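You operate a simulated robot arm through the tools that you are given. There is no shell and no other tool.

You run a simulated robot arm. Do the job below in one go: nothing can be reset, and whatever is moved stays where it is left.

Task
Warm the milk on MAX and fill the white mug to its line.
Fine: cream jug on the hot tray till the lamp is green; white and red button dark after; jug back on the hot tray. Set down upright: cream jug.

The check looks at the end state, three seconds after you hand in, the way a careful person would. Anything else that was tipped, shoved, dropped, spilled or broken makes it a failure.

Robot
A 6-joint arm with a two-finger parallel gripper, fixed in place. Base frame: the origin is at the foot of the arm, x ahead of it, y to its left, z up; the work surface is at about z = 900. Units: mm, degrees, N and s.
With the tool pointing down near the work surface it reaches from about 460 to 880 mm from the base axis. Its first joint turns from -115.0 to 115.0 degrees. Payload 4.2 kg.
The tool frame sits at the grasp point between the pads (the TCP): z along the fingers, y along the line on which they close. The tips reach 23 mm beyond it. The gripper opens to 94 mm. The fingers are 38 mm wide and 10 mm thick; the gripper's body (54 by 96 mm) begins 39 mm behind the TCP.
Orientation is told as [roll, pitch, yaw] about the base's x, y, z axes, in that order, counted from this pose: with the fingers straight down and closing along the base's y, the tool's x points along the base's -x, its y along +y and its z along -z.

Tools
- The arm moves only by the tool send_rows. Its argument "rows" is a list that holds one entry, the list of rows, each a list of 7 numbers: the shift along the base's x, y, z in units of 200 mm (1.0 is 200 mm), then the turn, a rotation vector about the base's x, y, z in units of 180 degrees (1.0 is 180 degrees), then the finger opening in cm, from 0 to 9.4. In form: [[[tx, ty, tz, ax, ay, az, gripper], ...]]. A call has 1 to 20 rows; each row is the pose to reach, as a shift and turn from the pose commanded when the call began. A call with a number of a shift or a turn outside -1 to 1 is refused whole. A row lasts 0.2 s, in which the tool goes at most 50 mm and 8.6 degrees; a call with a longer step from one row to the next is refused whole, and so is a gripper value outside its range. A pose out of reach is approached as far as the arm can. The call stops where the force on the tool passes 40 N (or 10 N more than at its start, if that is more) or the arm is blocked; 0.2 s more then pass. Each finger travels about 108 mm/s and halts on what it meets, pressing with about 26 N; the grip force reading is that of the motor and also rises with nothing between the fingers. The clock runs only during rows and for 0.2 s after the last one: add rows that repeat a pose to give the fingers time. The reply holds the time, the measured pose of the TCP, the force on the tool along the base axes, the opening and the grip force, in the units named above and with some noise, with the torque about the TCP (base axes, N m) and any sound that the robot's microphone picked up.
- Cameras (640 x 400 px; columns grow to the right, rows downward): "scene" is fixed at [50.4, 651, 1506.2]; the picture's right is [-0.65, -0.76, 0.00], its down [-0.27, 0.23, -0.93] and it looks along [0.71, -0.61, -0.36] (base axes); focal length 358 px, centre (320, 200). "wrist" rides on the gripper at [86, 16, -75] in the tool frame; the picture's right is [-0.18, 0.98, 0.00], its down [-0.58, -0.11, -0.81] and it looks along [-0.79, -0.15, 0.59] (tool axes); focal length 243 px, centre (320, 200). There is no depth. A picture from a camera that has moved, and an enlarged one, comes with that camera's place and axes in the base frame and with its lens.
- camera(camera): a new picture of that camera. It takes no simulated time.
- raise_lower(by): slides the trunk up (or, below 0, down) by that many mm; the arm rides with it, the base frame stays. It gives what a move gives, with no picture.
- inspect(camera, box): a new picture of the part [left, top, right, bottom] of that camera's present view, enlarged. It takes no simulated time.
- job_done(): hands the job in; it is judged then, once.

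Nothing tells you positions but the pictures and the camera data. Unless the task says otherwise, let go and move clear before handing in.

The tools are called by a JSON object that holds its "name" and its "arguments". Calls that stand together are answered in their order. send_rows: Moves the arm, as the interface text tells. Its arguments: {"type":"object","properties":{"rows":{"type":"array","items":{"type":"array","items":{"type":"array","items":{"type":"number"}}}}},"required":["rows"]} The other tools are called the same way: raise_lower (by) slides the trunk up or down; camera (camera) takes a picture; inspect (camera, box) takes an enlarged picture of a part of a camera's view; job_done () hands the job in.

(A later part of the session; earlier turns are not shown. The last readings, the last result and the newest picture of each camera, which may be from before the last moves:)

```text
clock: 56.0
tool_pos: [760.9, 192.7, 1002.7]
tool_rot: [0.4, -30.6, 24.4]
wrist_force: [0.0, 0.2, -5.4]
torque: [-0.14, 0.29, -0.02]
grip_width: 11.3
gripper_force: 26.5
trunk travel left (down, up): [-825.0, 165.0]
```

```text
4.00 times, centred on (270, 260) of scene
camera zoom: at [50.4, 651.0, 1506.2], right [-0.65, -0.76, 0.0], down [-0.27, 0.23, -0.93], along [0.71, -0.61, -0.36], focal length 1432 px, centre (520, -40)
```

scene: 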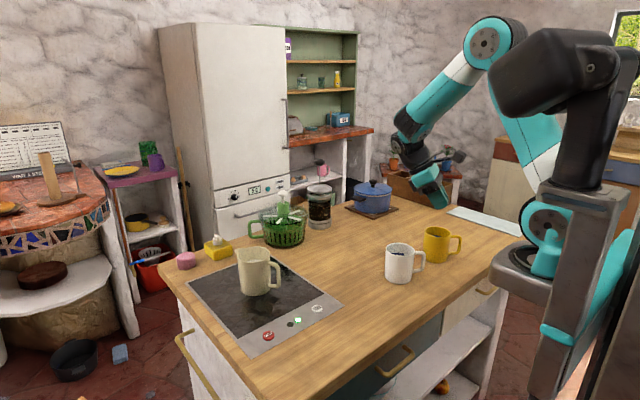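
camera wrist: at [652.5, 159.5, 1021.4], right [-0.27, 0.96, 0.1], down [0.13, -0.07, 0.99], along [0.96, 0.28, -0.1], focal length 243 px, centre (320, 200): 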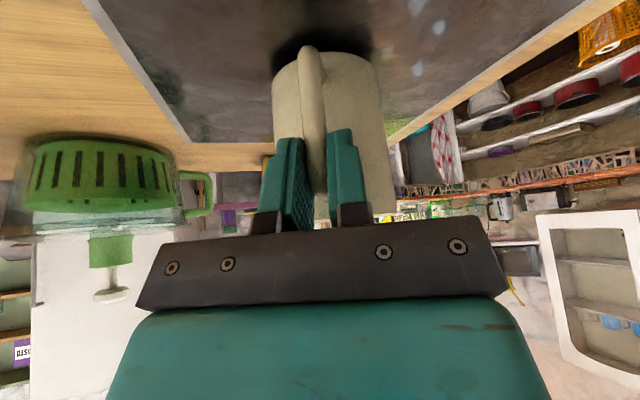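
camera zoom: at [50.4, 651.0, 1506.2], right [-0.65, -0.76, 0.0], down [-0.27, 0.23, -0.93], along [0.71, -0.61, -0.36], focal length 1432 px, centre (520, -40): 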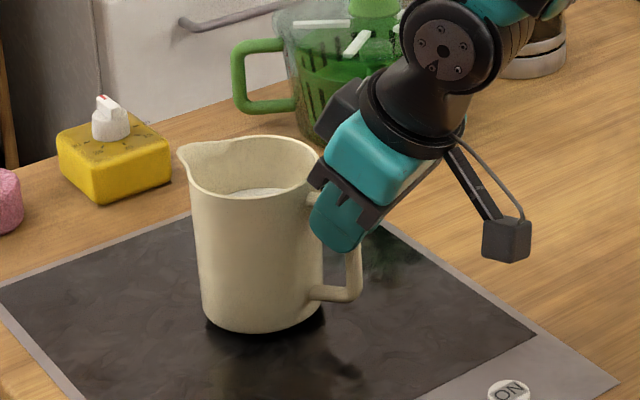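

No slip, and the jug is off the plate. I lift it slowly to carrying height.

{"name": "send_rows", "arguments": {"rows": [[[0, 0, 0.02, 0, 0, 0, 0], [0, 0, 0.05, 0, 0, 0, 0], [0, 0, 0.09, 0, 0, 0, 0], [0, 0, 0.14, 0, 0, 0, 0], [0, 0, 0.19, 0, 0, 0, 0], [0, 0, 0.24, 0, 0, 0, 0], [0, 0, 0.29, 0, 0, 0, 0], [0, 0, 0.34, 0, 0, 0, 0], [0, 0, 0.39, 0, 0, 0, 0], [0, 0, 0.44, 0, 0, 0, 0], [0, 0, 0.49, 0, 0, 0, 0], [0, 0, 0.53, 0, 0, 0, 0], [0, 0, 0.56, 0, 0, 0, 0], [0, 0, 0.58, 0, 0, 0, 0], [0, 0, 0.58, 0, 0, 0, 0]]]}}

{"name": "camera", "arguments": {"camera": "wrist"}}

{"name": "inspect", "arguments": {"camera": "scene", "box": [220, 190, 320, 290]}}

```text
clock: 59.2
tool_pos: [760.9, 192.5, 1118.7]
tool_rot: [0.4, -30.7, 24.5]
wrist_force: [-0.7, -0.1, -5.3]
torque: [-0.16, 0.35, 0.02]
grip_width: 11.7
gripper_force: 26.0
trunk travel left (down, up): [-825.0, 165.0]
```

```text
taken
camera wrist: at [652.1, 160.4, 1138.3], right [-0.27, 0.96, 0.1], down [0.13, -0.07, 0.99], along [0.96, 0.28, -0.1], focal length 243 px, centre (320, 200)
```

wrist: 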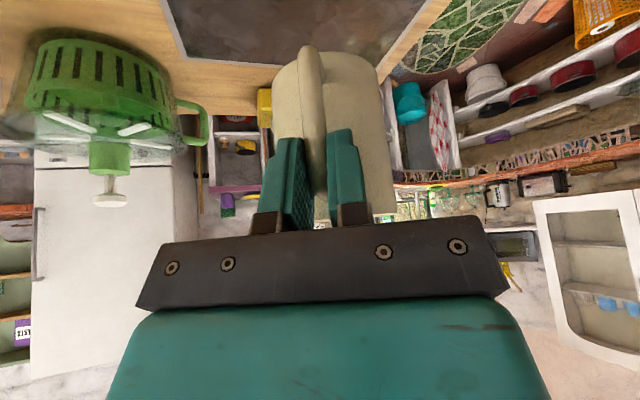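

```text
4.00 times, centred on (270, 240) of scene
camera zoom: at [50.4, 651.0, 1506.2], right [-0.65, -0.76, 0.0], down [-0.27, 0.23, -0.93], along [0.71, -0.61, -0.36], focal length 1432 px, centre (520, 40)
```

zoom: 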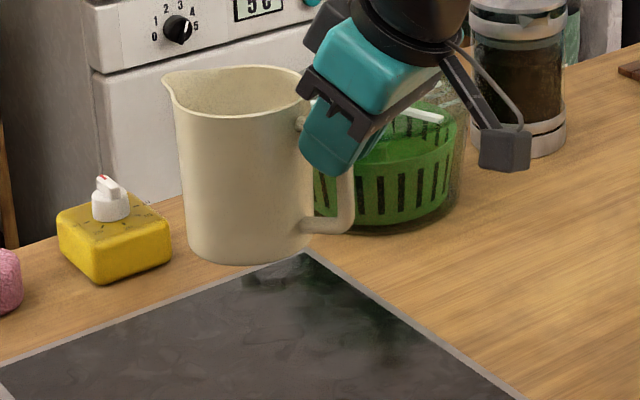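

Still no slip after the lift. I carry the jug toward the white mug gently, staying above mug-rim height.

{"name": "send_rows", "arguments": {"rows": [[[-0.015, -0.03, 0, 0, 0, 0, 0], [-0.05, -0.1, 0, 0, 0, 0, 0], [-0.1, -0.2, 0, 0, 0, 0, 0], [-0.16, -0.32, 0, 0, 0, 0, 0], [-0.22, -0.44, 0, 0, 0, 0, 0], [-0.28, -0.56, 0, 0, 0, 0, 0], [-0.34, -0.68, 0, 0, 0, 0, 0], [-0.4, -0.8, 0, 0, 0, 0, 0], [-0.45, -0.9, 0, 0, 0, 0, 0], [-0.48, -0.96, 0, 0, 0, 0, 0]]]}}

{"name": "send_rows", "arguments": {"rows": [[[-0.02, -0.03, 0, 0, 0, 0, 0], [-0.06, -0.09, 0.01, 0, 0, 0, 0], [-0.12, -0.18, 0.02, 0, 0, 0, 0], [-0.19, -0.28, 0.03, 0, 0, 0, 0], [-0.26, -0.38, 0.04, 0, 0, 0, 0], [-0.33, -0.48, 0.05, 0, 0, 0, 0], [-0.4, -0.58, 0.05, 0, 0, 0, 0], [-0.46, -0.67, 0.05, 0, 0, 0, 0], [-0.5, -0.73, 0.05, 0, 0, 0, 0], [-0.52, -0.76, 0.05, 0, 0, 0, 0]]]}}

{"name": "camera", "arguments": {"camera": "scene"}}

{"name": "camera", "arguments": {"camera": "wrist"}}

```text
clock: 61.4
tool_pos: [665.4, 1.1, 1115.8]
tool_rot: [0.5, -30.8, 24.5]
wrist_force: [0.3, 0.3, -6.4]
torque: [-0.18, 0.31, 0.0]
grip_width: 11.4
gripper_force: 25.8
trunk travel left (down, up): [-825.0, 165.0]
```

```text
clock: 63.6
tool_pos: [561.2, -151.1, 1127.6]
tool_rot: [0.4, -30.7, 24.4]
wrist_force: [-0.1, 0.4, -5.6]
torque: [-0.15, 0.32, -0.01]
grip_width: 11.5
gripper_force: 25.8
trunk travel left (down, up): [-825.0, 165.0]
```

```text
taken
```

scene: 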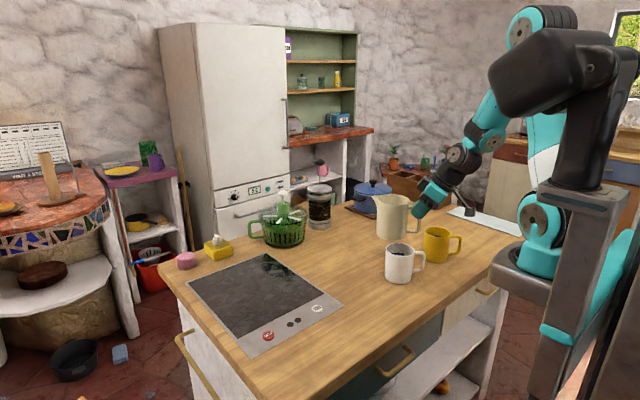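

```text
taken
camera wrist: at [452.9, -183.7, 1147.4], right [-0.27, 0.96, 0.1], down [0.13, -0.07, 0.99], along [0.95, 0.28, -0.1], focal length 243 px, centre (320, 200)
```

wrist: 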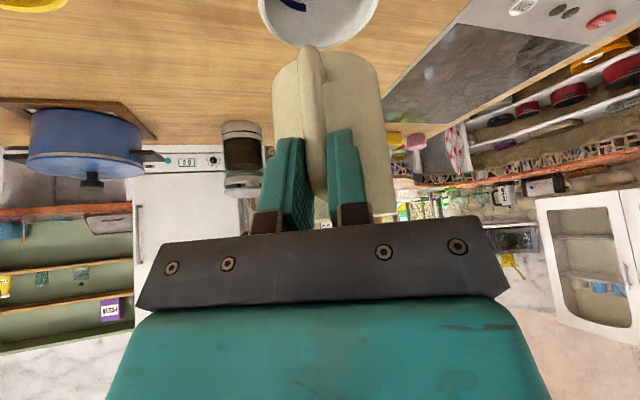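

The grip is unchanged. I now back the jug off along its spout line and tilt it 25° (below the spill angle) with the spout coming over the mug, staying high.

{"name": "send_rows", "arguments": {"rows": [[[-0.05, -0.02, 0.05, -0.0072, 0.0158, 0, 0], [-0.13, -0.05, 0.1, -0.0164, 0.0361, 0, 0], [-0.22, -0.085, 0.13, -0.0256, 0.0564, 0, 0], [-0.31, -0.12, 0.13, -0.0348, 0.0767, 0, 0], [-0.39, -0.15, 0.12, -0.044, 0.097, 0, 0], [-0.45, -0.175, 0.11, -0.0524, 0.1154, 0, 0], [-0.489, -0.19, 0.11, -0.0574, 0.1265, 0, 0], [-0.489, -0.19, 0.11, -0.0574, 0.1265, 0, 0]]]}}

{"name": "camera", "arguments": {"camera": "scene"}}

{"name": "camera", "arguments": {"camera": "wrist"}}

```text
clock: 65.4
tool_pos: [468.3, -191.4, 1148.4]
tool_rot: [0.5, -5.7, 24.5]
wrist_force: [0.0, 0.4, -5.9]
torque: [-0.09, 0.22, -0.03]
grip_width: 11.3
gripper_force: 25.6
out of reach, approached as far as the arm can: row 6, 7, 8
trunk travel left (down, up): [-825.0, 165.0]
```

```text
taken
```

scene: 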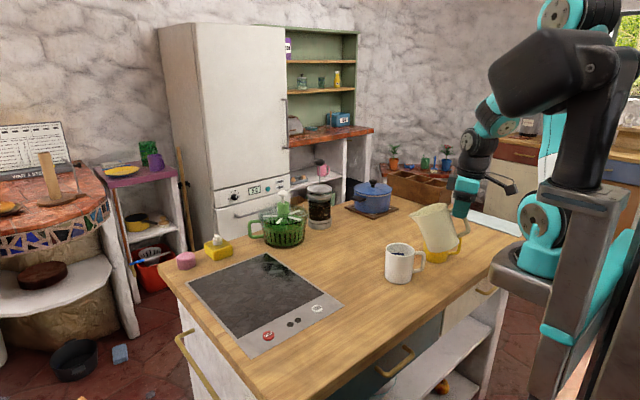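

```text
taken
camera wrist: at [376.7, -216.8, 1214.3], right [-0.24, 0.97, 0.03], down [0.5, 0.1, 0.86], along [0.83, 0.22, -0.51], focal length 243 px, centre (320, 200)
```

wrist: 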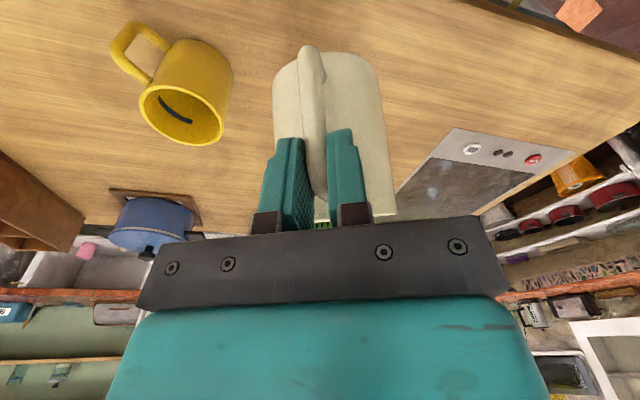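

The spout is about above the mug, just near the arm's inner reach limit; further tilting moves the tool outward, so that eases. I lower and tilt to 30°, then look.

{"name": "send_rows", "arguments": {"rows": [[[0.01, 0.005, -0.04, 0, 0, 0, 0], [0.02, 0.01, -0.09, -0.0038, 0.0084, 0, 0], [0.03, 0.013, -0.13, -0.0077, 0.0168, 0, 0], [0.035, 0.015, -0.145, -0.0115, 0.0253, 0, 0], [0.035, 0.015, -0.145, -0.0115, 0.0253, 0, 0]]]}}

{"name": "camera", "arguments": {"camera": "scene"}}

{"name": "inspect", "arguments": {"camera": "scene", "box": [370, 190, 480, 290]}}

```text
clock: 66.6
tool_pos: [474.9, -188.5, 1121.7]
tool_rot: [0.5, -0.7, 24.5]
wrist_force: [-0.5, 0.7, -5.3]
torque: [-0.08, 0.14, 0.0]
grip_width: 11.4
gripper_force: 25.7
trunk travel left (down, up): [-825.0, 165.0]
```

```text
taken
```

scene: 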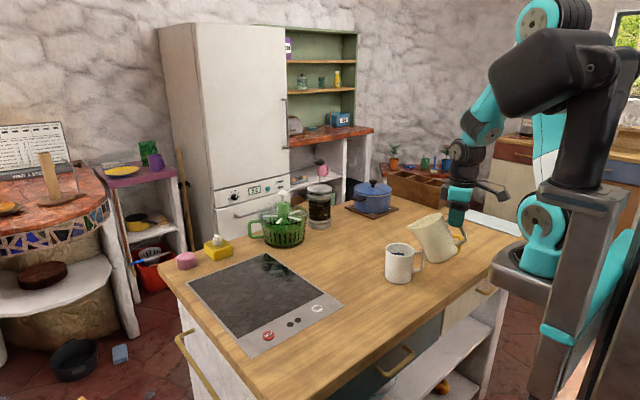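

```text
4.00 times, centred on (425, 240) of scene
camera zoom: at [50.4, 651.0, 1506.2], right [-0.65, -0.76, 0.0], down [-0.27, 0.23, -0.93], along [0.71, -0.61, -0.36], focal length 1432 px, centre (-100, 40)
```

zoom: 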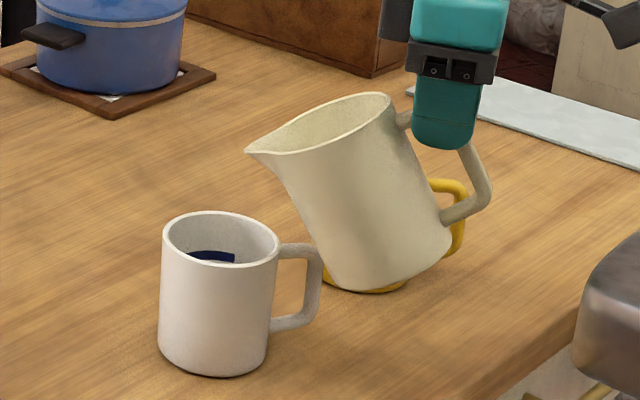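

The spout tip is about 60 mm above the rim but by the picture about 10 mm too far to the -y side. I shift 9 mm in +y and recheck.

{"name": "send_rows", "arguments": {"rows": [[[0, 0.02, 0, 0, 0, 0, 0], [0, 0.045, 0, 0, 0, 0, 0], [0, 0.045, 0, 0, 0, 0, 0]]]}}

{"name": "inspect", "arguments": {"camera": "scene", "box": [370, 190, 480, 290]}}

{"name": "camera", "arguments": {"camera": "wrist"}}

```text
clock: 67.4
tool_pos: [475.2, -178.6, 1121.6]
tool_rot: [0.4, -0.8, 24.5]
wrist_force: [0.1, -0.8, -5.1]
torque: [-0.09, 0.15, 0.03]
grip_width: 11.8
gripper_force: 25.5
trunk travel left (down, up): [-825.0, 165.0]
```

```text
4.00 times, centred on (425, 240) of scene
camera zoom: at [50.4, 651.0, 1506.2], right [-0.65, -0.76, 0.0], down [-0.27, 0.23, -0.93], along [0.71, -0.61, -0.36], focal length 1432 px, centre (-100, 40)
```

zoom: 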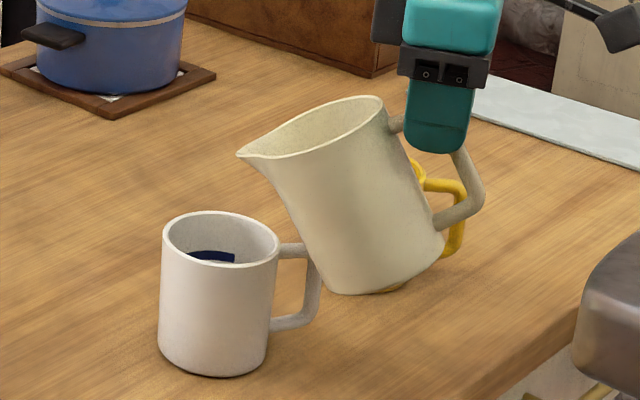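

```text
taken
camera wrist: at [388.8, -201.3, 1195.5], right [-0.24, 0.97, 0.01], down [0.57, 0.13, 0.81], along [0.79, 0.2, -0.58], focal length 243 px, centre (320, 200)
```

wrist: 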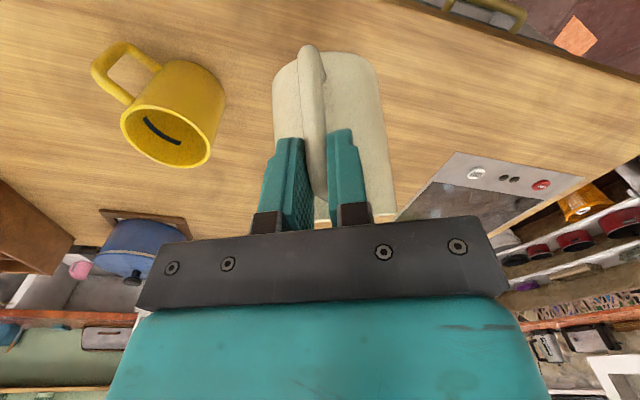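

The spout is now within about 5 mm of the mug's centre line. I tilt to 34° keeping the spout in place, and watch for flow.

{"name": "send_rows", "arguments": {"rows": [[[0.008, 0.009, 0.022, -0.0046, 0.0101, 0, 0], [0.016, 0.018, 0.045, -0.0092, 0.0202, 0, 0], [0.016, 0.018, 0.045, -0.0092, 0.0202, 0, 0], [0.016, 0.018, 0.045, -0.0092, 0.0202, 0, 0]]]}}

{"name": "inspect", "arguments": {"camera": "scene", "box": [370, 190, 480, 290]}}

```text
clock: 68.4
tool_pos: [477.3, -176.2, 1131.5]
tool_rot: [0.4, 3.3, 24.4]
wrist_force: [-0.5, 0.7, -4.7]
torque: [-0.08, 0.1, -0.02]
grip_width: 11.5
gripper_force: 25.9
trunk travel left (down, up): [-825.0, 165.0]
```

```text
4.00 times, centred on (425, 240) of scene
camera zoom: at [50.4, 651.0, 1506.2], right [-0.65, -0.76, 0.0], down [-0.27, 0.23, -0.93], along [0.71, -0.61, -0.36], focal length 1432 px, centre (-100, 40)
```

zoom: 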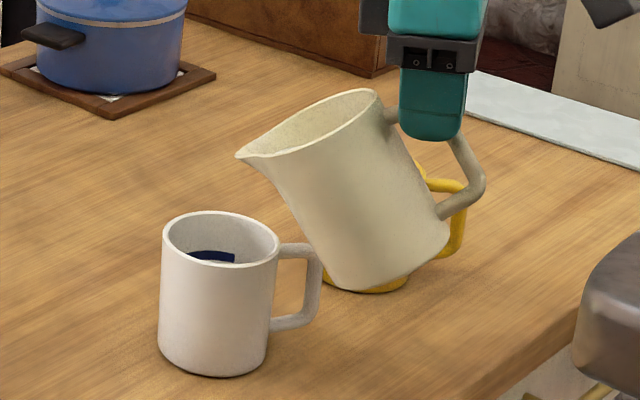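

No flow yet. I go on to 38°.

{"name": "send_rows", "arguments": {"rows": [[[0.012, 0.006, 0.012, -0.0046, 0.0101, 0, 0], [0.024, 0.011, 0.022, -0.0092, 0.0202, 0, 0], [0.024, 0.011, 0.022, -0.0092, 0.0202, 0, 0], [0.024, 0.011, 0.022, -0.0092, 0.0202, 0, 0]]]}}

{"name": "inspect", "arguments": {"camera": "scene", "box": [370, 190, 480, 290]}}

```text
clock: 69.4
tool_pos: [483.9, -172.8, 1135.1]
tool_rot: [0.3, 7.3, 24.5]
wrist_force: [0.0, -0.6, -5.9]
torque: [-0.01, 0.13, -0.04]
grip_width: 11.4
gripper_force: 25.8
trunk travel left (down, up): [-825.0, 165.0]
```

```text
4.00 times, centred on (425, 240) of scene
camera zoom: at [50.4, 651.0, 1506.2], right [-0.65, -0.76, 0.0], down [-0.27, 0.23, -0.93], along [0.71, -0.61, -0.36], focal length 1432 px, centre (-100, 40)
```

zoom: 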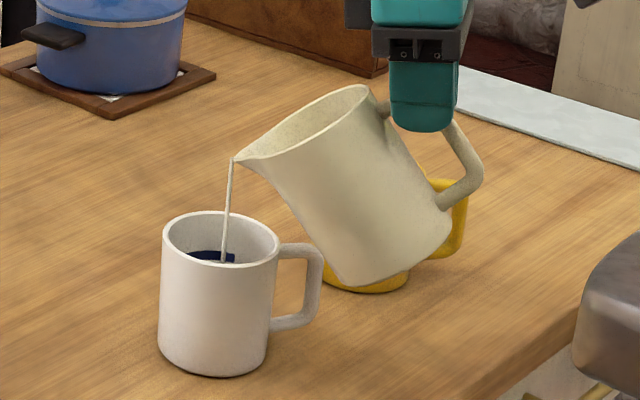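

A thin stream starts, falling straight into the white mug. I continue tilting slowly to 42°.

{"name": "send_rows", "arguments": {"rows": [[[0.013, 0.006, 0.012, -0.0046, 0.0101, 0, 0], [0.027, 0.012, 0.024, -0.0092, 0.0202, 0, 0], [0.027, 0.012, 0.024, -0.0092, 0.0202, 0, 0], [0.027, 0.012, 0.024, -0.0092, 0.0202, 0, 0], [0.027, 0.012, 0.024, -0.0092, 0.0202, 0, 0]]]}}

{"name": "inspect", "arguments": {"camera": "scene", "box": [370, 190, 480, 290]}}

```text
clock: 70.6
tool_pos: [488.7, -170.9, 1140.6]
tool_rot: [0.4, 11.2, 24.5]
wrist_force: [-0.4, -0.8, -5.6]
torque: [-0.03, 0.07, -0.03]
grip_width: 11.3
gripper_force: 26.1
trunk travel left (down, up): [-825.0, 165.0]
```

```text
4.00 times, centred on (425, 240) of scene
camera zoom: at [50.4, 651.0, 1506.2], right [-0.65, -0.76, 0.0], down [-0.27, 0.23, -0.93], along [0.71, -0.61, -0.36], focal length 1432 px, centre (-100, 40)
```

zoom: 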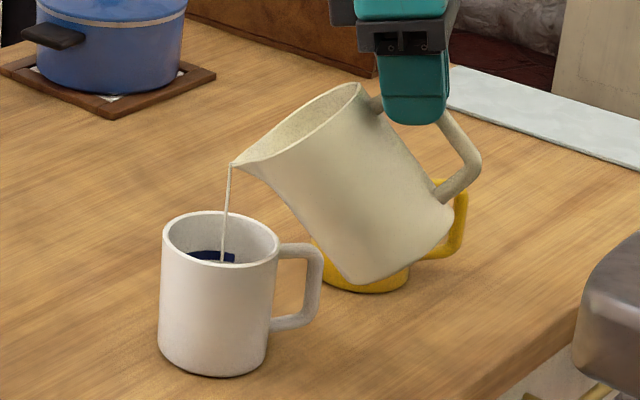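

The stream lands well. On to 46°, same pace.

{"name": "send_rows", "arguments": {"rows": [[[0.014, 0.0065, 0.012, -0.0046, 0.0101, 0, 0], [0.028, 0.013, 0.025, -0.0092, 0.0202, 0, 0], [0.028, 0.013, 0.025, -0.0092, 0.0202, 0, 0], [0.028, 0.013, 0.025, -0.0092, 0.0202, 0, 0], [0.028, 0.013, 0.025, -0.0092, 0.0202, 0, 0], [0.028, 0.013, 0.025, -0.0092, 0.0202, 0, 0]]]}}

{"name": "inspect", "arguments": {"camera": "scene", "box": [370, 190, 480, 290]}}

{"name": "inspect", "arguments": {"camera": "scene", "box": [400, 235, 450, 285]}}

```text
clock: 72.0
tool_pos: [494.4, -167.2, 1144.3]
tool_rot: [0.4, 15.3, 24.5]
wrist_force: [-0.3, -0.6, -4.0]
torque: [-0.06, 0.03, -0.01]
grip_width: 11.8
gripper_force: 26.0
trunk travel left (down, up): [-825.0, 165.0]
```

```text
4.00 times, centred on (425, 240) of scene
camera zoom: at [50.4, 651.0, 1506.2], right [-0.65, -0.76, 0.0], down [-0.27, 0.23, -0.93], along [0.71, -0.61, -0.36], focal length 1432 px, centre (-100, 40)
```

zoom: 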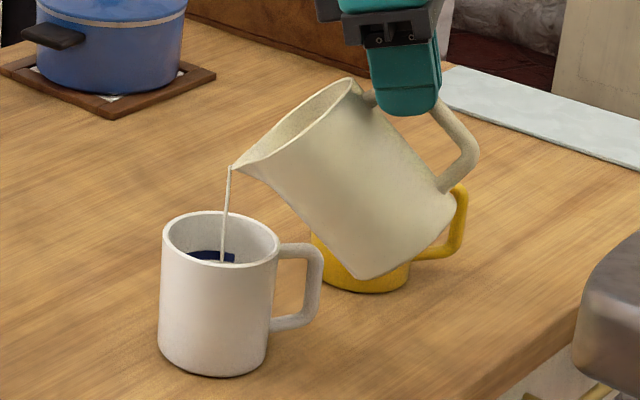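

```text
8.00 times, centred on (425, 260) of scene
camera zoom: at [50.4, 651.0, 1506.2], right [-0.65, -0.76, 0.0], down [-0.27, 0.23, -0.93], along [0.71, -0.61, -0.36], focal length 2865 px, centre (-520, -280)
```

zoom: 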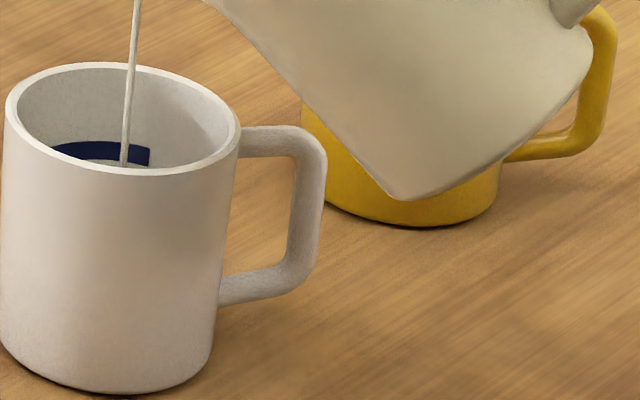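

The milk surface is still below what the scene camera can see, just under the line. I continue to 50°.

{"name": "send_rows", "arguments": {"rows": [[[0.016, 0.007, 0.013, -0.0046, 0.0101, 0, 0], [0.031, 0.014, 0.027, -0.0092, 0.0202, 0, 0], [0.031, 0.014, 0.027, -0.0092, 0.0202, 0, 0], [0.031, 0.014, 0.027, -0.0092, 0.0202, 0, 0], [0.031, 0.014, 0.027, -0.0092, 0.0202, 0, 0], [0.031, 0.014, 0.027, -0.0092, 0.0202, 0, 0], [0.031, 0.014, 0.027, -0.0092, 0.0202, 0, 0]]]}}

{"name": "inspect", "arguments": {"camera": "scene", "box": [370, 190, 480, 290]}}

{"name": "inspect", "arguments": {"camera": "scene", "box": [385, 235, 425, 270]}}

```text
clock: 73.6
tool_pos: [499.2, -165.9, 1150.5]
tool_rot: [0.5, 19.3, 24.5]
wrist_force: [-0.6, -0.6, -4.0]
torque: [0.05, 0.0, 0.01]
grip_width: 11.7
gripper_force: 26.1
trunk travel left (down, up): [-825.0, 165.0]
```

```text
4.00 times, centred on (425, 240) of scene
camera zoom: at [50.4, 651.0, 1506.2], right [-0.65, -0.76, 0.0], down [-0.27, 0.23, -0.93], along [0.71, -0.61, -0.36], focal length 1432 px, centre (-100, 40)
```

zoom: 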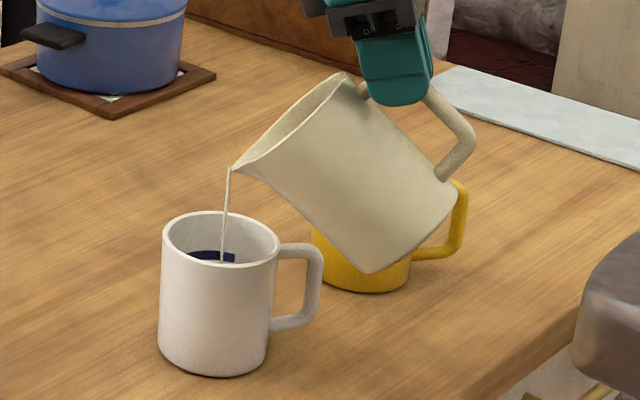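

```text
11.43 times, centred on (405, 252) of scene
camera zoom: at [50.4, 651.0, 1506.2], right [-0.65, -0.76, 0.0], down [-0.27, 0.23, -0.93], along [0.71, -0.61, -0.36], focal length 4093 px, centre (-651, -400)
```

zoom: 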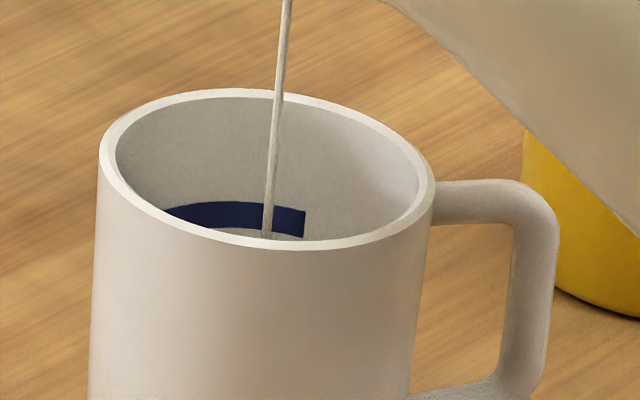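

The band is still uncovered and the stream is running. I hold here for a couple of seconds and look again.

{"name": "send_rows", "arguments": {"rows": [[[0, 0, 0, 0, 0, 0, 0], [0, 0, 0, 0, 0, 0, 0], [0, 0, 0, 0, 0, 0, 0], [0, 0, 0, 0, 0, 0, 0], [0, 0, 0, 0, 0, 0, 0], [0, 0, 0, 0, 0, 0, 0]]]}}

{"name": "inspect", "arguments": {"camera": "scene", "box": [385, 225, 435, 270]}}

```text
clock: 75.0
tool_pos: [499.8, -164.2, 1151.0]
tool_rot: [0.4, 19.2, 24.5]
wrist_force: [0.3, -0.1, -3.8]
torque: [0.0, 0.06, -0.01]
grip_width: 11.4
gripper_force: 26.5
trunk travel left (down, up): [-825.0, 165.0]
```

```text
8.89 times, centred on (410, 248) of scene
camera zoom: at [50.4, 651.0, 1506.2], right [-0.65, -0.76, 0.0], down [-0.27, 0.23, -0.93], along [0.71, -0.61, -0.36], focal length 3183 px, centre (-480, -222)
```

zoom: 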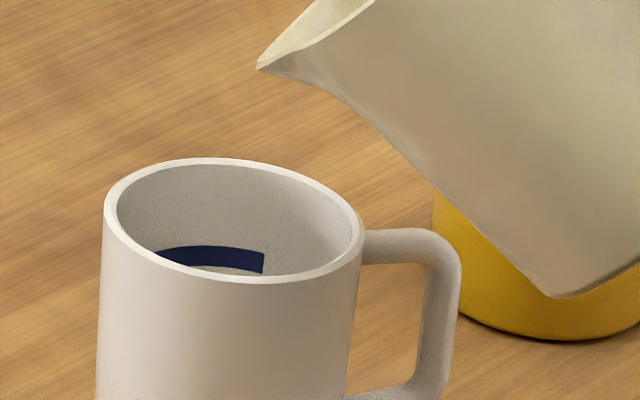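

The flow has stopped by itself at 50°, so the amount is set by tilt; my volume estimate puts the level some 15 mm below the line, with about 58° needed. I go slowly to 55°.

{"name": "send_rows", "arguments": {"rows": [[[0.0085, 0.004, 0.007, -0.0023, 0.0051, 0, 0], [0.017, 0.0075, 0.013, -0.0046, 0.0101, 0, 0], [0.0255, 0.0115, 0.02, -0.0069, 0.0152, 0, 0], [0.034, 0.015, 0.026, -0.0092, 0.0202, 0, 0], [0.042, 0.019, 0.033, -0.0115, 0.0253, 0, 0], [0.042, 0.019, 0.033, -0.0115, 0.0253, 0, 0], [0.042, 0.019, 0.033, -0.0115, 0.0253, 0, 0], [0.042, 0.019, 0.033, -0.0115, 0.0253, 0, 0], [0.042, 0.019, 0.033, -0.0115, 0.0253, 0, 0], [0.042, 0.019, 0.033, -0.0115, 0.0253, 0, 0], [0.042, 0.019, 0.033, -0.0115, 0.0253, 0, 0], [0.042, 0.019, 0.033, -0.0115, 0.0253, 0, 0]]]}}

{"name": "inspect", "arguments": {"camera": "scene", "box": [370, 190, 480, 290]}}

{"name": "inspect", "arguments": {"camera": "scene", "box": [385, 235, 425, 270]}}

```text
clock: 77.6
tool_pos: [508.4, -162.1, 1157.2]
tool_rot: [0.3, 24.2, 24.5]
wrist_force: [-0.1, 0.3, -3.7]
torque: [-0.01, -0.02, -0.02]
grip_width: 11.4
gripper_force: 26.4
trunk travel left (down, up): [-825.0, 165.0]
```

```text
4.00 times, centred on (425, 240) of scene
camera zoom: at [50.4, 651.0, 1506.2], right [-0.65, -0.76, 0.0], down [-0.27, 0.23, -0.93], along [0.71, -0.61, -0.36], focal length 1432 px, centre (-100, 40)
```

zoom: 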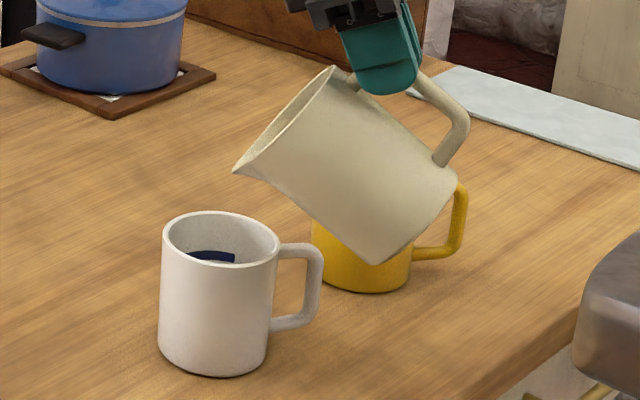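

```text
11.43 times, centred on (405, 252) of scene
camera zoom: at [50.4, 651.0, 1506.2], right [-0.65, -0.76, 0.0], down [-0.27, 0.23, -0.93], along [0.71, -0.61, -0.36], focal length 4093 px, centre (-651, -400)
```

zoom: 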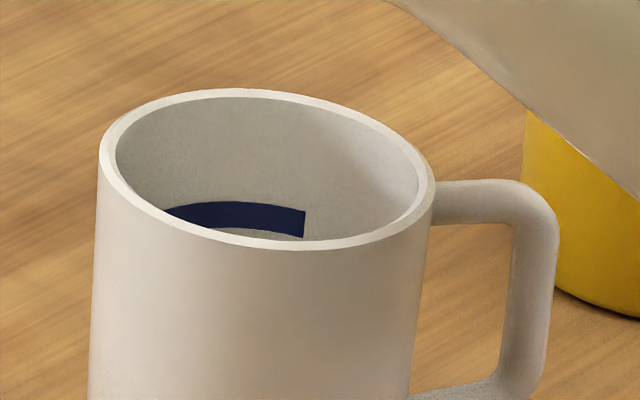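

No stream now, level still just under the band. I tilt 2° more, to 57°.

{"name": "send_rows", "arguments": {"rows": [[[0.009, 0.004, 0.005, -0.0023, 0.0051, 0, 0], [0.018, 0.008, 0.01, -0.0046, 0.0101, 0, 0], [0.018, 0.008, 0.01, -0.0046, 0.0101, 0, 0], [0.018, 0.008, 0.01, -0.0046, 0.0101, 0, 0], [0.018, 0.008, 0.01, -0.0046, 0.0101, 0, 0], [0.018, 0.008, 0.01, -0.0046, 0.0101, 0, 0], [0.018, 0.008, 0.01, -0.0046, 0.0101, 0, 0], [0.018, 0.008, 0.01, -0.0046, 0.0101, 0, 0]]]}}

{"name": "inspect", "arguments": {"camera": "scene", "box": [370, 190, 480, 290]}}

{"name": "inspect", "arguments": {"camera": "scene", "box": [385, 235, 425, 270]}}

```text
clock: 79.4
tool_pos: [511.3, -161.6, 1159.2]
tool_rot: [0.4, 26.2, 24.5]
wrist_force: [-0.4, 0.1, -2.4]
torque: [-0.01, 0.0, 0.03]
grip_width: 11.5
gripper_force: 26.5
trunk travel left (down, up): [-825.0, 165.0]
```

```text
4.00 times, centred on (425, 240) of scene
camera zoom: at [50.4, 651.0, 1506.2], right [-0.65, -0.76, 0.0], down [-0.27, 0.23, -0.93], along [0.71, -0.61, -0.36], focal length 1432 px, centre (-100, 40)
```

zoom: 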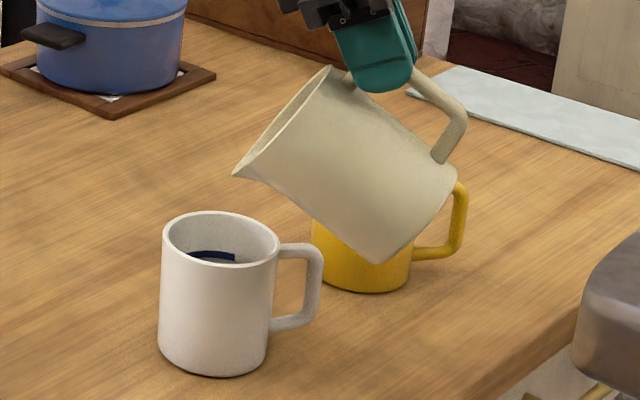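

```text
11.43 times, centred on (405, 252) of scene
camera zoom: at [50.4, 651.0, 1506.2], right [-0.65, -0.76, 0.0], down [-0.27, 0.23, -0.93], along [0.71, -0.61, -0.36], focal length 4093 px, centre (-651, -400)
```

zoom: 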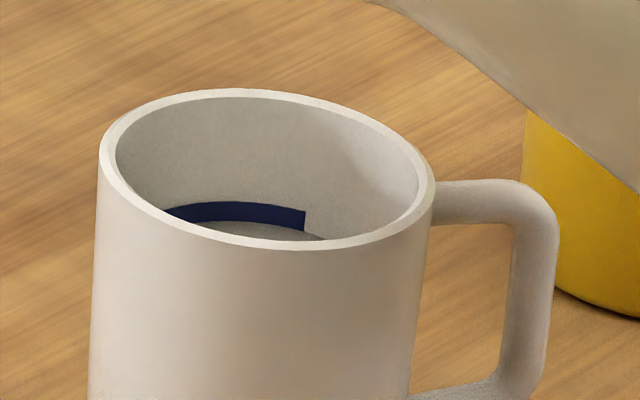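

The milk surface now covers roughly the lower third of the band. I add just under 1° to reach the middle of the line.

{"name": "send_rows", "arguments": {"rows": [[[0.0035, 0.0015, 0.003, -0.0009, 0.002, 0, 0], [0.007, 0.003, 0.005, -0.00184, 0.00405, 0, 0], [0.007, 0.003, 0.005, -0.00184, 0.00405, 0, 0], [0.007, 0.003, 0.005, -0.00184, 0.00405, 0, 0], [0.007, 0.003, 0.005, -0.00184, 0.00405, 0, 0], [0.007, 0.003, 0.005, -0.00184, 0.00405, 0, 0], [0.007, 0.003, 0.005, -0.00184, 0.00405, 0, 0]]]}}

{"name": "inspect", "arguments": {"camera": "scene", "box": [385, 235, 425, 270]}}

{"name": "inspect", "arguments": {"camera": "scene", "box": [395, 248, 415, 264]}}

```text
clock: 81.0
tool_pos: [513.3, -158.8, 1159.8]
tool_rot: [0.4, 26.9, 24.5]
wrist_force: [-1.2, -0.2, -3.5]
torque: [0.0, 0.0, 0.0]
grip_width: 11.7
gripper_force: 26.3
trunk travel left (down, up): [-825.0, 165.0]
```

```text
11.43 times, centred on (405, 252) of scene
camera zoom: at [50.4, 651.0, 1506.2], right [-0.65, -0.76, 0.0], down [-0.27, 0.23, -0.93], along [0.71, -0.61, -0.36], focal length 4093 px, centre (-651, -400)
```

zoom: 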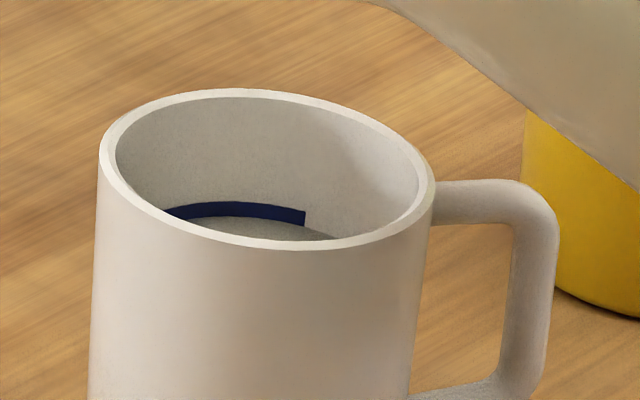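

```text
16.00 times, centred on (405, 256) of scene
camera zoom: at [50.4, 651.0, 1506.2], right [-0.65, -0.76, 0.0], down [-0.27, 0.23, -0.93], along [0.71, -0.61, -0.36], focal length 5730 px, centre (-1040, -696)
```

zoom: 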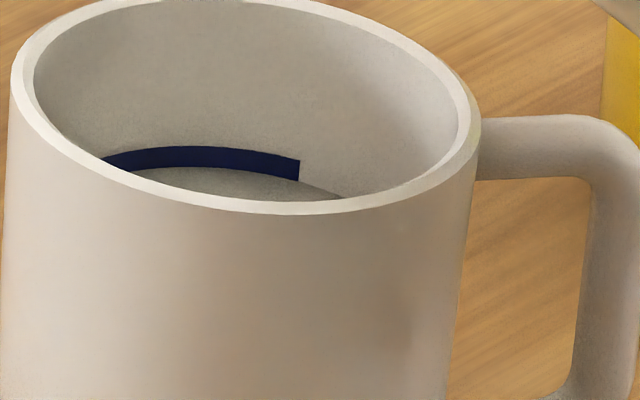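

The milk now stands at about the middle of the line. I stop here, tilt the jug back while raising it, keeping the spout over the mug at first.

{"name": "send_rows", "arguments": {"rows": [[[0, 0, 0.03, 0.0057, -0.0126, 0, 0], [0, 0, 0.08, 0.0132, -0.0291, 0, 0], [0, 0, 0.13, 0.0207, -0.0456, 0, 0], [0, 0, 0.18, 0.0282, -0.0622, 0, 0], [0, 0, 0.23, 0.0344, -0.0759, 0, 0], [0, 0, 0.27, 0.0402, -0.0885, 0, 0], [0, 0, 0.28, 0.0402, -0.0885, 0, 0]]]}}

{"name": "inspect", "arguments": {"camera": "scene", "box": [370, 170, 480, 290]}}

```text
clock: 82.6
tool_pos: [512.8, -161.4, 1217.6]
tool_rot: [0.4, 9.6, 24.5]
wrist_force: [0.2, 0.9, -2.5]
torque: [-0.03, 0.1, 0.01]
grip_width: 11.3
gripper_force: 26.4
trunk travel left (down, up): [-825.0, 165.0]
```

```text
3.33 times, centred on (425, 230) of scene
camera zoom: at [50.4, 651.0, 1506.2], right [-0.65, -0.76, 0.0], down [-0.27, 0.23, -0.93], along [0.71, -0.61, -0.36], focal length 1194 px, centre (-30, 100)
```

zoom: 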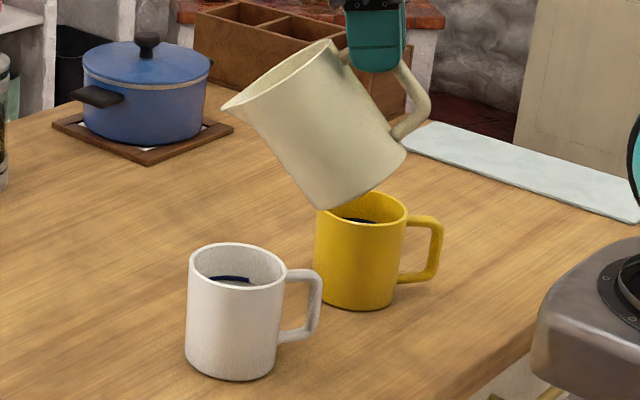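

The jug is clear of the mug. I bring it fully upright while moving outward a little.

{"name": "send_rows", "arguments": {"rows": [[[0.04, 0.02, 0, 0.0135, -0.0298, 0, 0], [0.1, 0.05, 0, 0.029, -0.064, 0, 0], [0.16, 0.08, 0, 0.0445, -0.098, 0, 0], [0.22, 0.11, 0, 0.06, -0.1322, 0, 0], [0.28, 0.14, 0, 0.0755, -0.1664, 0, 0], [0.32, 0.16, 0, 0.0865, -0.1906, 0, 0], [0.33, 0.165, 0, 0.0925, -0.2039, 0, 0], [0.33, 0.165, 0, 0.0925, -0.2039, 0, 0]]]}}

{"name": "camera", "arguments": {"camera": "scene"}}

{"name": "camera", "arguments": {"camera": "wrist"}}

{"name": "inspect", "arguments": {"camera": "scene", "box": [395, 248, 415, 264]}}

```text
clock: 84.4
tool_pos: [579.4, -126.5, 1215.7]
tool_rot: [0.4, -30.8, 24.6]
wrist_force: [-0.3, -0.2, -3.3]
torque: [-0.13, 0.17, 0.02]
grip_width: 11.4
gripper_force: 25.8
trunk travel left (down, up): [-825.0, 165.0]
```

```text
taken
```

scene: 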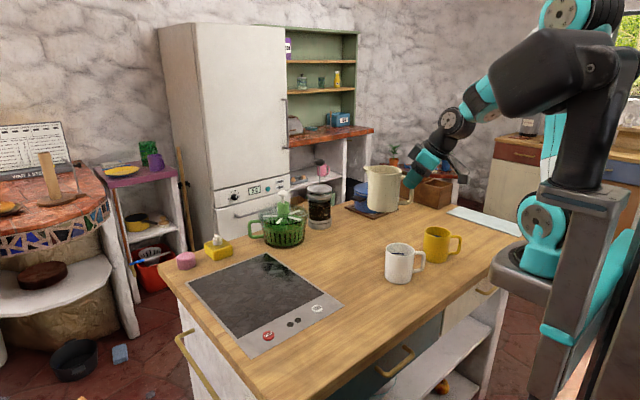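

```text
taken
camera wrist: at [470.9, -159.7, 1234.9], right [-0.27, 0.96, 0.1], down [0.13, -0.07, 0.99], along [0.96, 0.28, -0.1], focal length 243 px, centre (320, 200)
```

wrist: 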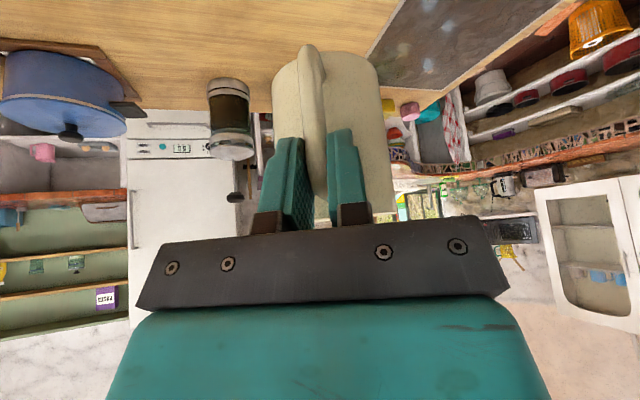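

```text
16.00 times, centred on (405, 256) of scene
camera zoom: at [50.4, 651.0, 1506.2], right [-0.65, -0.76, 0.0], down [-0.27, 0.23, -0.93], along [0.71, -0.61, -0.36], focal length 5730 px, centre (-1040, -696)
```

zoom: 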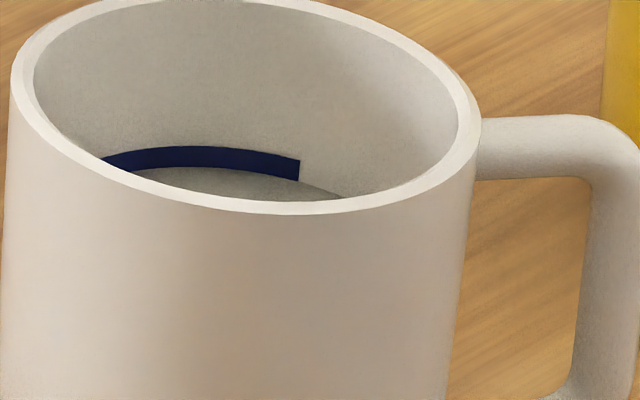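

The level sits near the middle of the band and nothing is spilled. I carry the jug back toward the hot tray.

{"name": "send_rows", "arguments": {"rows": [[[0.02, 0.035, 0, 0, 0, 0, 0], [0.06, 0.105, -0.01, 0, 0, 0, 0], [0.12, 0.21, -0.03, 0, 0, 0, 0], [0.19, 0.33, -0.06, 0, 0, 0, 0], [0.26, 0.45, -0.1, 0, 0, 0, 0], [0.33, 0.57, -0.14, 0, 0, 0, 0], [0.4, 0.69, -0.18, 0, 0, 0, 0], [0.46, 0.79, -0.21, 0, 0, 0, 0], [0.5, 0.86, -0.23, 0, 0, 0, 0], [0.52, 0.9, -0.24, 0, 0, 0, 0]]]}}

{"name": "send_rows", "arguments": {"rows": [[[0.015, 0.03, 0, 0, 0, 0, 0], [0.05, 0.09, -0.01, 0, 0, 0, 0], [0.1, 0.18, -0.03, 0, 0, 0, 0], [0.16, 0.29, -0.07, 0, 0, 0, 0], [0.22, 0.4, -0.12, 0, 0, 0, 0], [0.28, 0.5, -0.18, 0, 0, 0, 0], [0.33, 0.59, -0.23, 0, 0, 0, 0], [0.36, 0.65, -0.26, 0, 0, 0, 0], [0.38, 0.69, -0.27, 0, 0, 0, 0], [0.38, 0.69, -0.27, 0, 0, 0, 0]]]}}

{"name": "camera", "arguments": {"camera": "scene"}}

{"name": "camera", "arguments": {"camera": "wrist"}}

```text
clock: 86.6
tool_pos: [684.3, 54.8, 1168.4]
tool_rot: [0.3, -30.7, 24.5]
wrist_force: [0.9, -0.5, -3.3]
torque: [-0.11, 0.18, 0.0]
grip_width: 11.4
gripper_force: 25.5
trunk travel left (down, up): [-825.0, 165.0]
```

```text
clock: 88.8
tool_pos: [758.4, 192.8, 1114.3]
tool_rot: [0.4, -30.6, 24.5]
wrist_force: [0.1, -0.1, -2.2]
torque: [-0.08, 0.18, 0.02]
grip_width: 11.5
gripper_force: 26.5
trunk travel left (down, up): [-825.0, 165.0]
```

```text
taken
```

scene: 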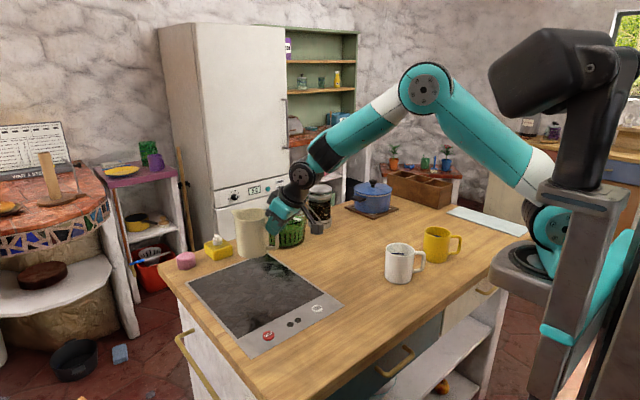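

```text
taken
camera wrist: at [649.6, 160.0, 1134.6], right [-0.27, 0.96, 0.1], down [0.13, -0.07, 0.99], along [0.96, 0.28, -0.1], focal length 243 px, centre (320, 200)
```

wrist: 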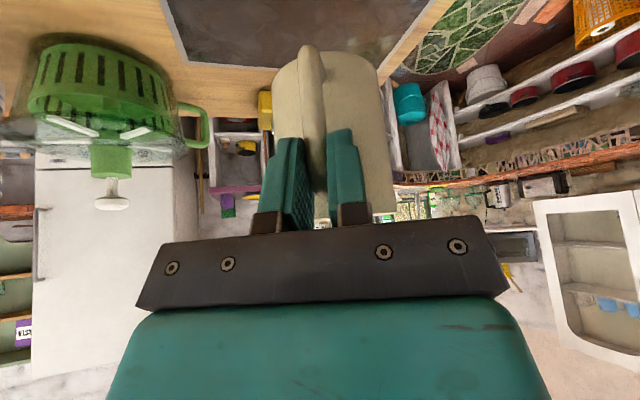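

The jug is above the plate again with the grip unchanged. I lower it to about 12 mm above the plate.

{"name": "send_rows", "arguments": {"rows": [[[0.003, 0, -0.05, 0, 0, 0, 0], [0.007, 0, -0.14, 0, 0, 0, 0], [0.007, 0, -0.24, 0, 0, 0, 0], [0.007, 0, -0.34, 0, 0, 0, 0], [0.007, 0, -0.43, 0, 0, 0, 0], [0.007, 0, -0.5, 0, 0, 0, 0], [0.007, 0, -0.54, 0, 0, 0, 0], [0.007, 0, -0.54, 0, 0, 0, 0]]]}}

{"name": "inspect", "arguments": {"camera": "scene", "box": [220, 210, 320, 310]}}

```text
clock: 90.6
tool_pos: [762.5, 192.5, 1005.7]
tool_rot: [0.5, -30.9, 24.5]
wrist_force: [-0.7, -0.6, -2.2]
torque: [-0.05, 0.2, 0.0]
grip_width: 11.5
gripper_force: 25.8
trunk travel left (down, up): [-825.0, 165.0]
```

```text
4.00 times, centred on (270, 260) of scene
camera zoom: at [50.4, 651.0, 1506.2], right [-0.65, -0.76, 0.0], down [-0.27, 0.23, -0.93], along [0.71, -0.61, -0.36], focal length 1432 px, centre (520, -40)
```

zoom: 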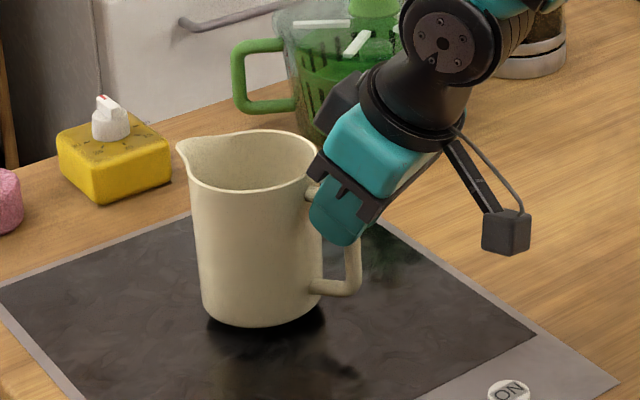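

The jug hovers just above the plate, upright. I go down in small steps until it rests.

{"name": "send_rows", "arguments": {"rows": [[[0, 0, -0.01, 0, 0, 0, 0], [0, 0, -0.02, 0, 0, 0, 0], [0, 0, -0.03, 0, 0, 0, 0], [0, 0, -0.04, 0, 0, 0, 0], [0, 0, -0.05, 0, 0, 0, 0], [0, 0, -0.05, 0, 0, 0, 0]]]}}

{"name": "inspect", "arguments": {"camera": "scene", "box": [220, 210, 320, 310]}}

```text
clock: 92.0
tool_pos: [760.5, 192.0, 996.2]
tool_rot: [0.4, -30.6, 24.5]
wrist_force: [-0.7, 1.0, -2.9]
torque: [-0.12, 0.22, 0.02]
grip_width: 11.4
gripper_force: 26.7
trunk travel left (down, up): [-825.0, 165.0]
```

```text
4.00 times, centred on (270, 260) of scene
camera zoom: at [50.4, 651.0, 1506.2], right [-0.65, -0.76, 0.0], down [-0.27, 0.23, -0.93], along [0.71, -0.61, -0.36], focal length 1432 px, centre (520, -40)
```

zoom: 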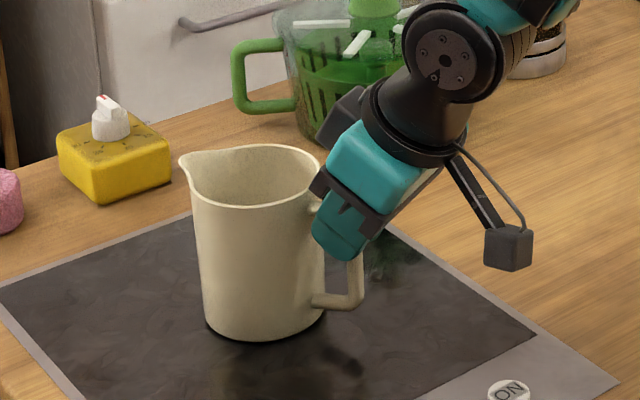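

Nearly down, still hanging with its full weight. A few more millimetres.

{"name": "send_rows", "arguments": {"rows": [[[0, 0, -0.005, 0, 0, 0, 0], [0, 0, -0.01, 0, 0, 0, 0], [0, 0, -0.0125, 0, 0, 0, 0], [0, 0, -0.0125, 0, 0, 0, 0]]]}}

```text
clock: 93.0
tool_pos: [760.2, 192.7, 993.5]
tool_rot: [0.2, -30.9, 24.5]
wrist_force: [2.0, 0.6, 1.5]
torque: [0.0, -0.48, -0.03]
grip_width: 11.2
gripper_force: 25.8
trunk travel left (down, up): [-825.0, 165.0]
```

The jug now rests on the plate. I release it.

{"name": "send_rows", "arguments": {"rows": [[[0, 0, 0, 0, 0, 0, 1.5], [0, 0, 0, 0, 0, 0, 2.5], [0, 0, 0, 0, 0, 0, 4], [0, 0, 0, 0, 0, 0, 6], [0, 0, 0, 0, 0, 0, 6]]]}}

{"name": "camera", "arguments": {"camera": "wrist"}}

{"name": "inspect", "arguments": {"camera": "scene", "box": [220, 210, 320, 310]}}

```text
clock: 94.2
tool_pos: [759.8, 192.0, 994.2]
tool_rot: [0.4, -30.8, 24.5]
wrist_force: [0.5, -0.9, 0.2]
torque: [-0.01, 0.0, 0.01]
grip_width: 59.8
gripper_force: 0.1
trunk travel left (down, up): [-825.0, 165.0]
```

```text
taken
camera wrist: at [651.3, 159.2, 1013.2], right [-0.27, 0.96, 0.1], down [0.13, -0.07, 0.99], along [0.96, 0.28, -0.1], focal length 243 px, centre (320, 200)
```

wrist: 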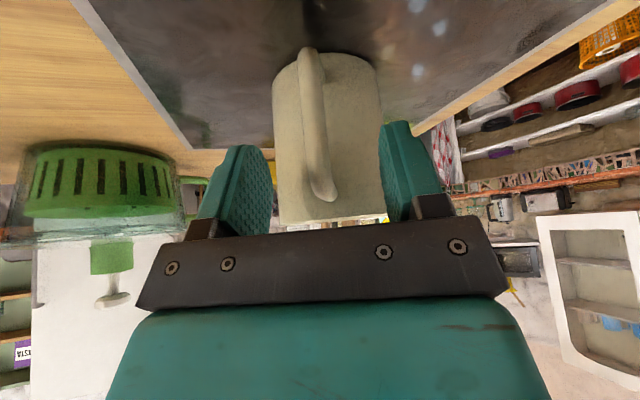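

```text
4.00 times, centred on (270, 260) of scene
camera zoom: at [50.4, 651.0, 1506.2], right [-0.65, -0.76, 0.0], down [-0.27, 0.23, -0.93], along [0.71, -0.61, -0.36], focal length 1432 px, centre (520, -40)
```

zoom: 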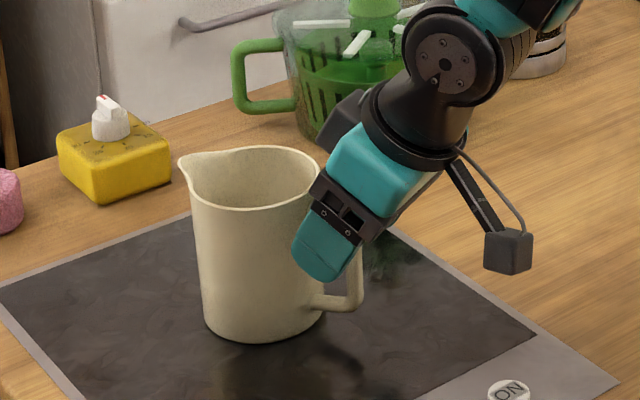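

Released and standing upright. I lift straight up off the handle and then back away.

{"name": "send_rows", "arguments": {"rows": [[[0, 0, 0.08, 0, 0, 0, 6], [0, 0, 0.24, 0, 0, 0, 6], [0, 0, 0.44, 0, 0, 0, 6], [0, 0, 0.64, 0, 0, 0, 6], [0, 0, 0.8, 0, 0, 0, 6]]]}}

{"name": "send_rows", "arguments": {"rows": [[[-0.15, -0.1, 0.03, -0.0142, 0.0311, 0, 6], [-0.33, -0.2, 0.06, -0.0284, 0.0623, 0, 6], [-0.51, -0.3, 0.1, -0.0426, 0.0934, 0, 6], [-0.69, -0.4, 0.14, -0.0568, 0.1246, 0, 6], [-0.87, -0.5, 0.18, -0.071, 0.1557, 0, 6], [-0.95, -0.7, 0.2, -0.071, 0.1557, 0, 6], [-0.95, -0.9, 0.2, -0.071, 0.1557, 0, 6]]]}}

{"name": "camera", "arguments": {"camera": "scene"}}

{"name": "camera", "arguments": {"camera": "wrist"}}

```text
clock: 95.4
tool_pos: [763.0, 190.0, 1153.4]
tool_rot: [0.4, -30.6, 24.5]
wrist_force: [0.4, 0.8, 0.2]
torque: [0.0, 0.0, 0.01]
grip_width: 60.0
gripper_force: 0.0
trunk travel left (down, up): [-825.0, 165.0]
```

```text
clock: 97.0
tool_pos: [572.2, 13.4, 1195.1]
tool_rot: [0.4, 0.1, 24.7]
wrist_force: [-0.5, 0.1, -0.7]
torque: [-0.05, 0.04, -0.01]
grip_width: 60.2
gripper_force: 0.1
trunk travel left (down, up): [-825.0, 165.0]
```

```text
taken
```

scene: 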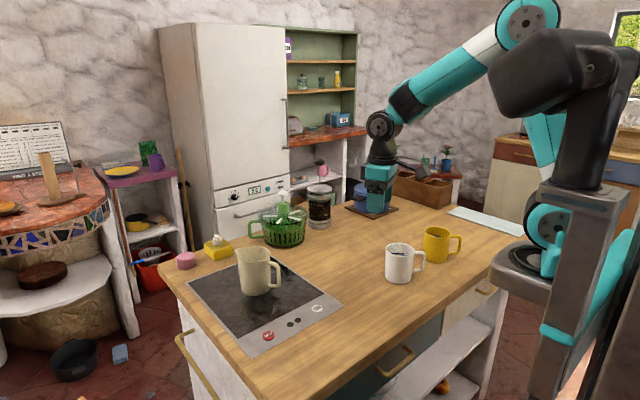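

```text
taken
camera wrist: at [486.0, -8.3, 1270.7], right [-0.24, 0.97, 0.01], down [0.58, 0.14, 0.8], along [0.78, 0.2, -0.59], focal length 243 px, centre (320, 200)
```

wrist: 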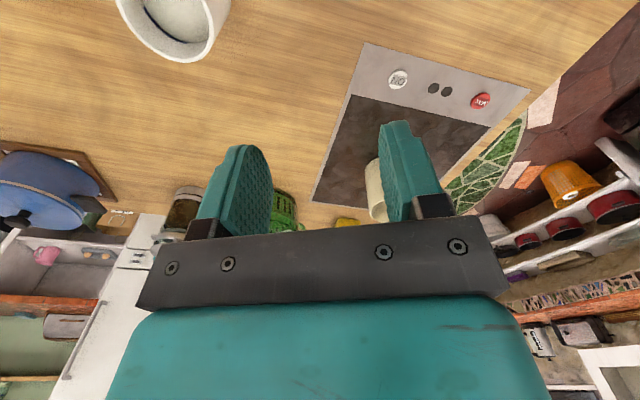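

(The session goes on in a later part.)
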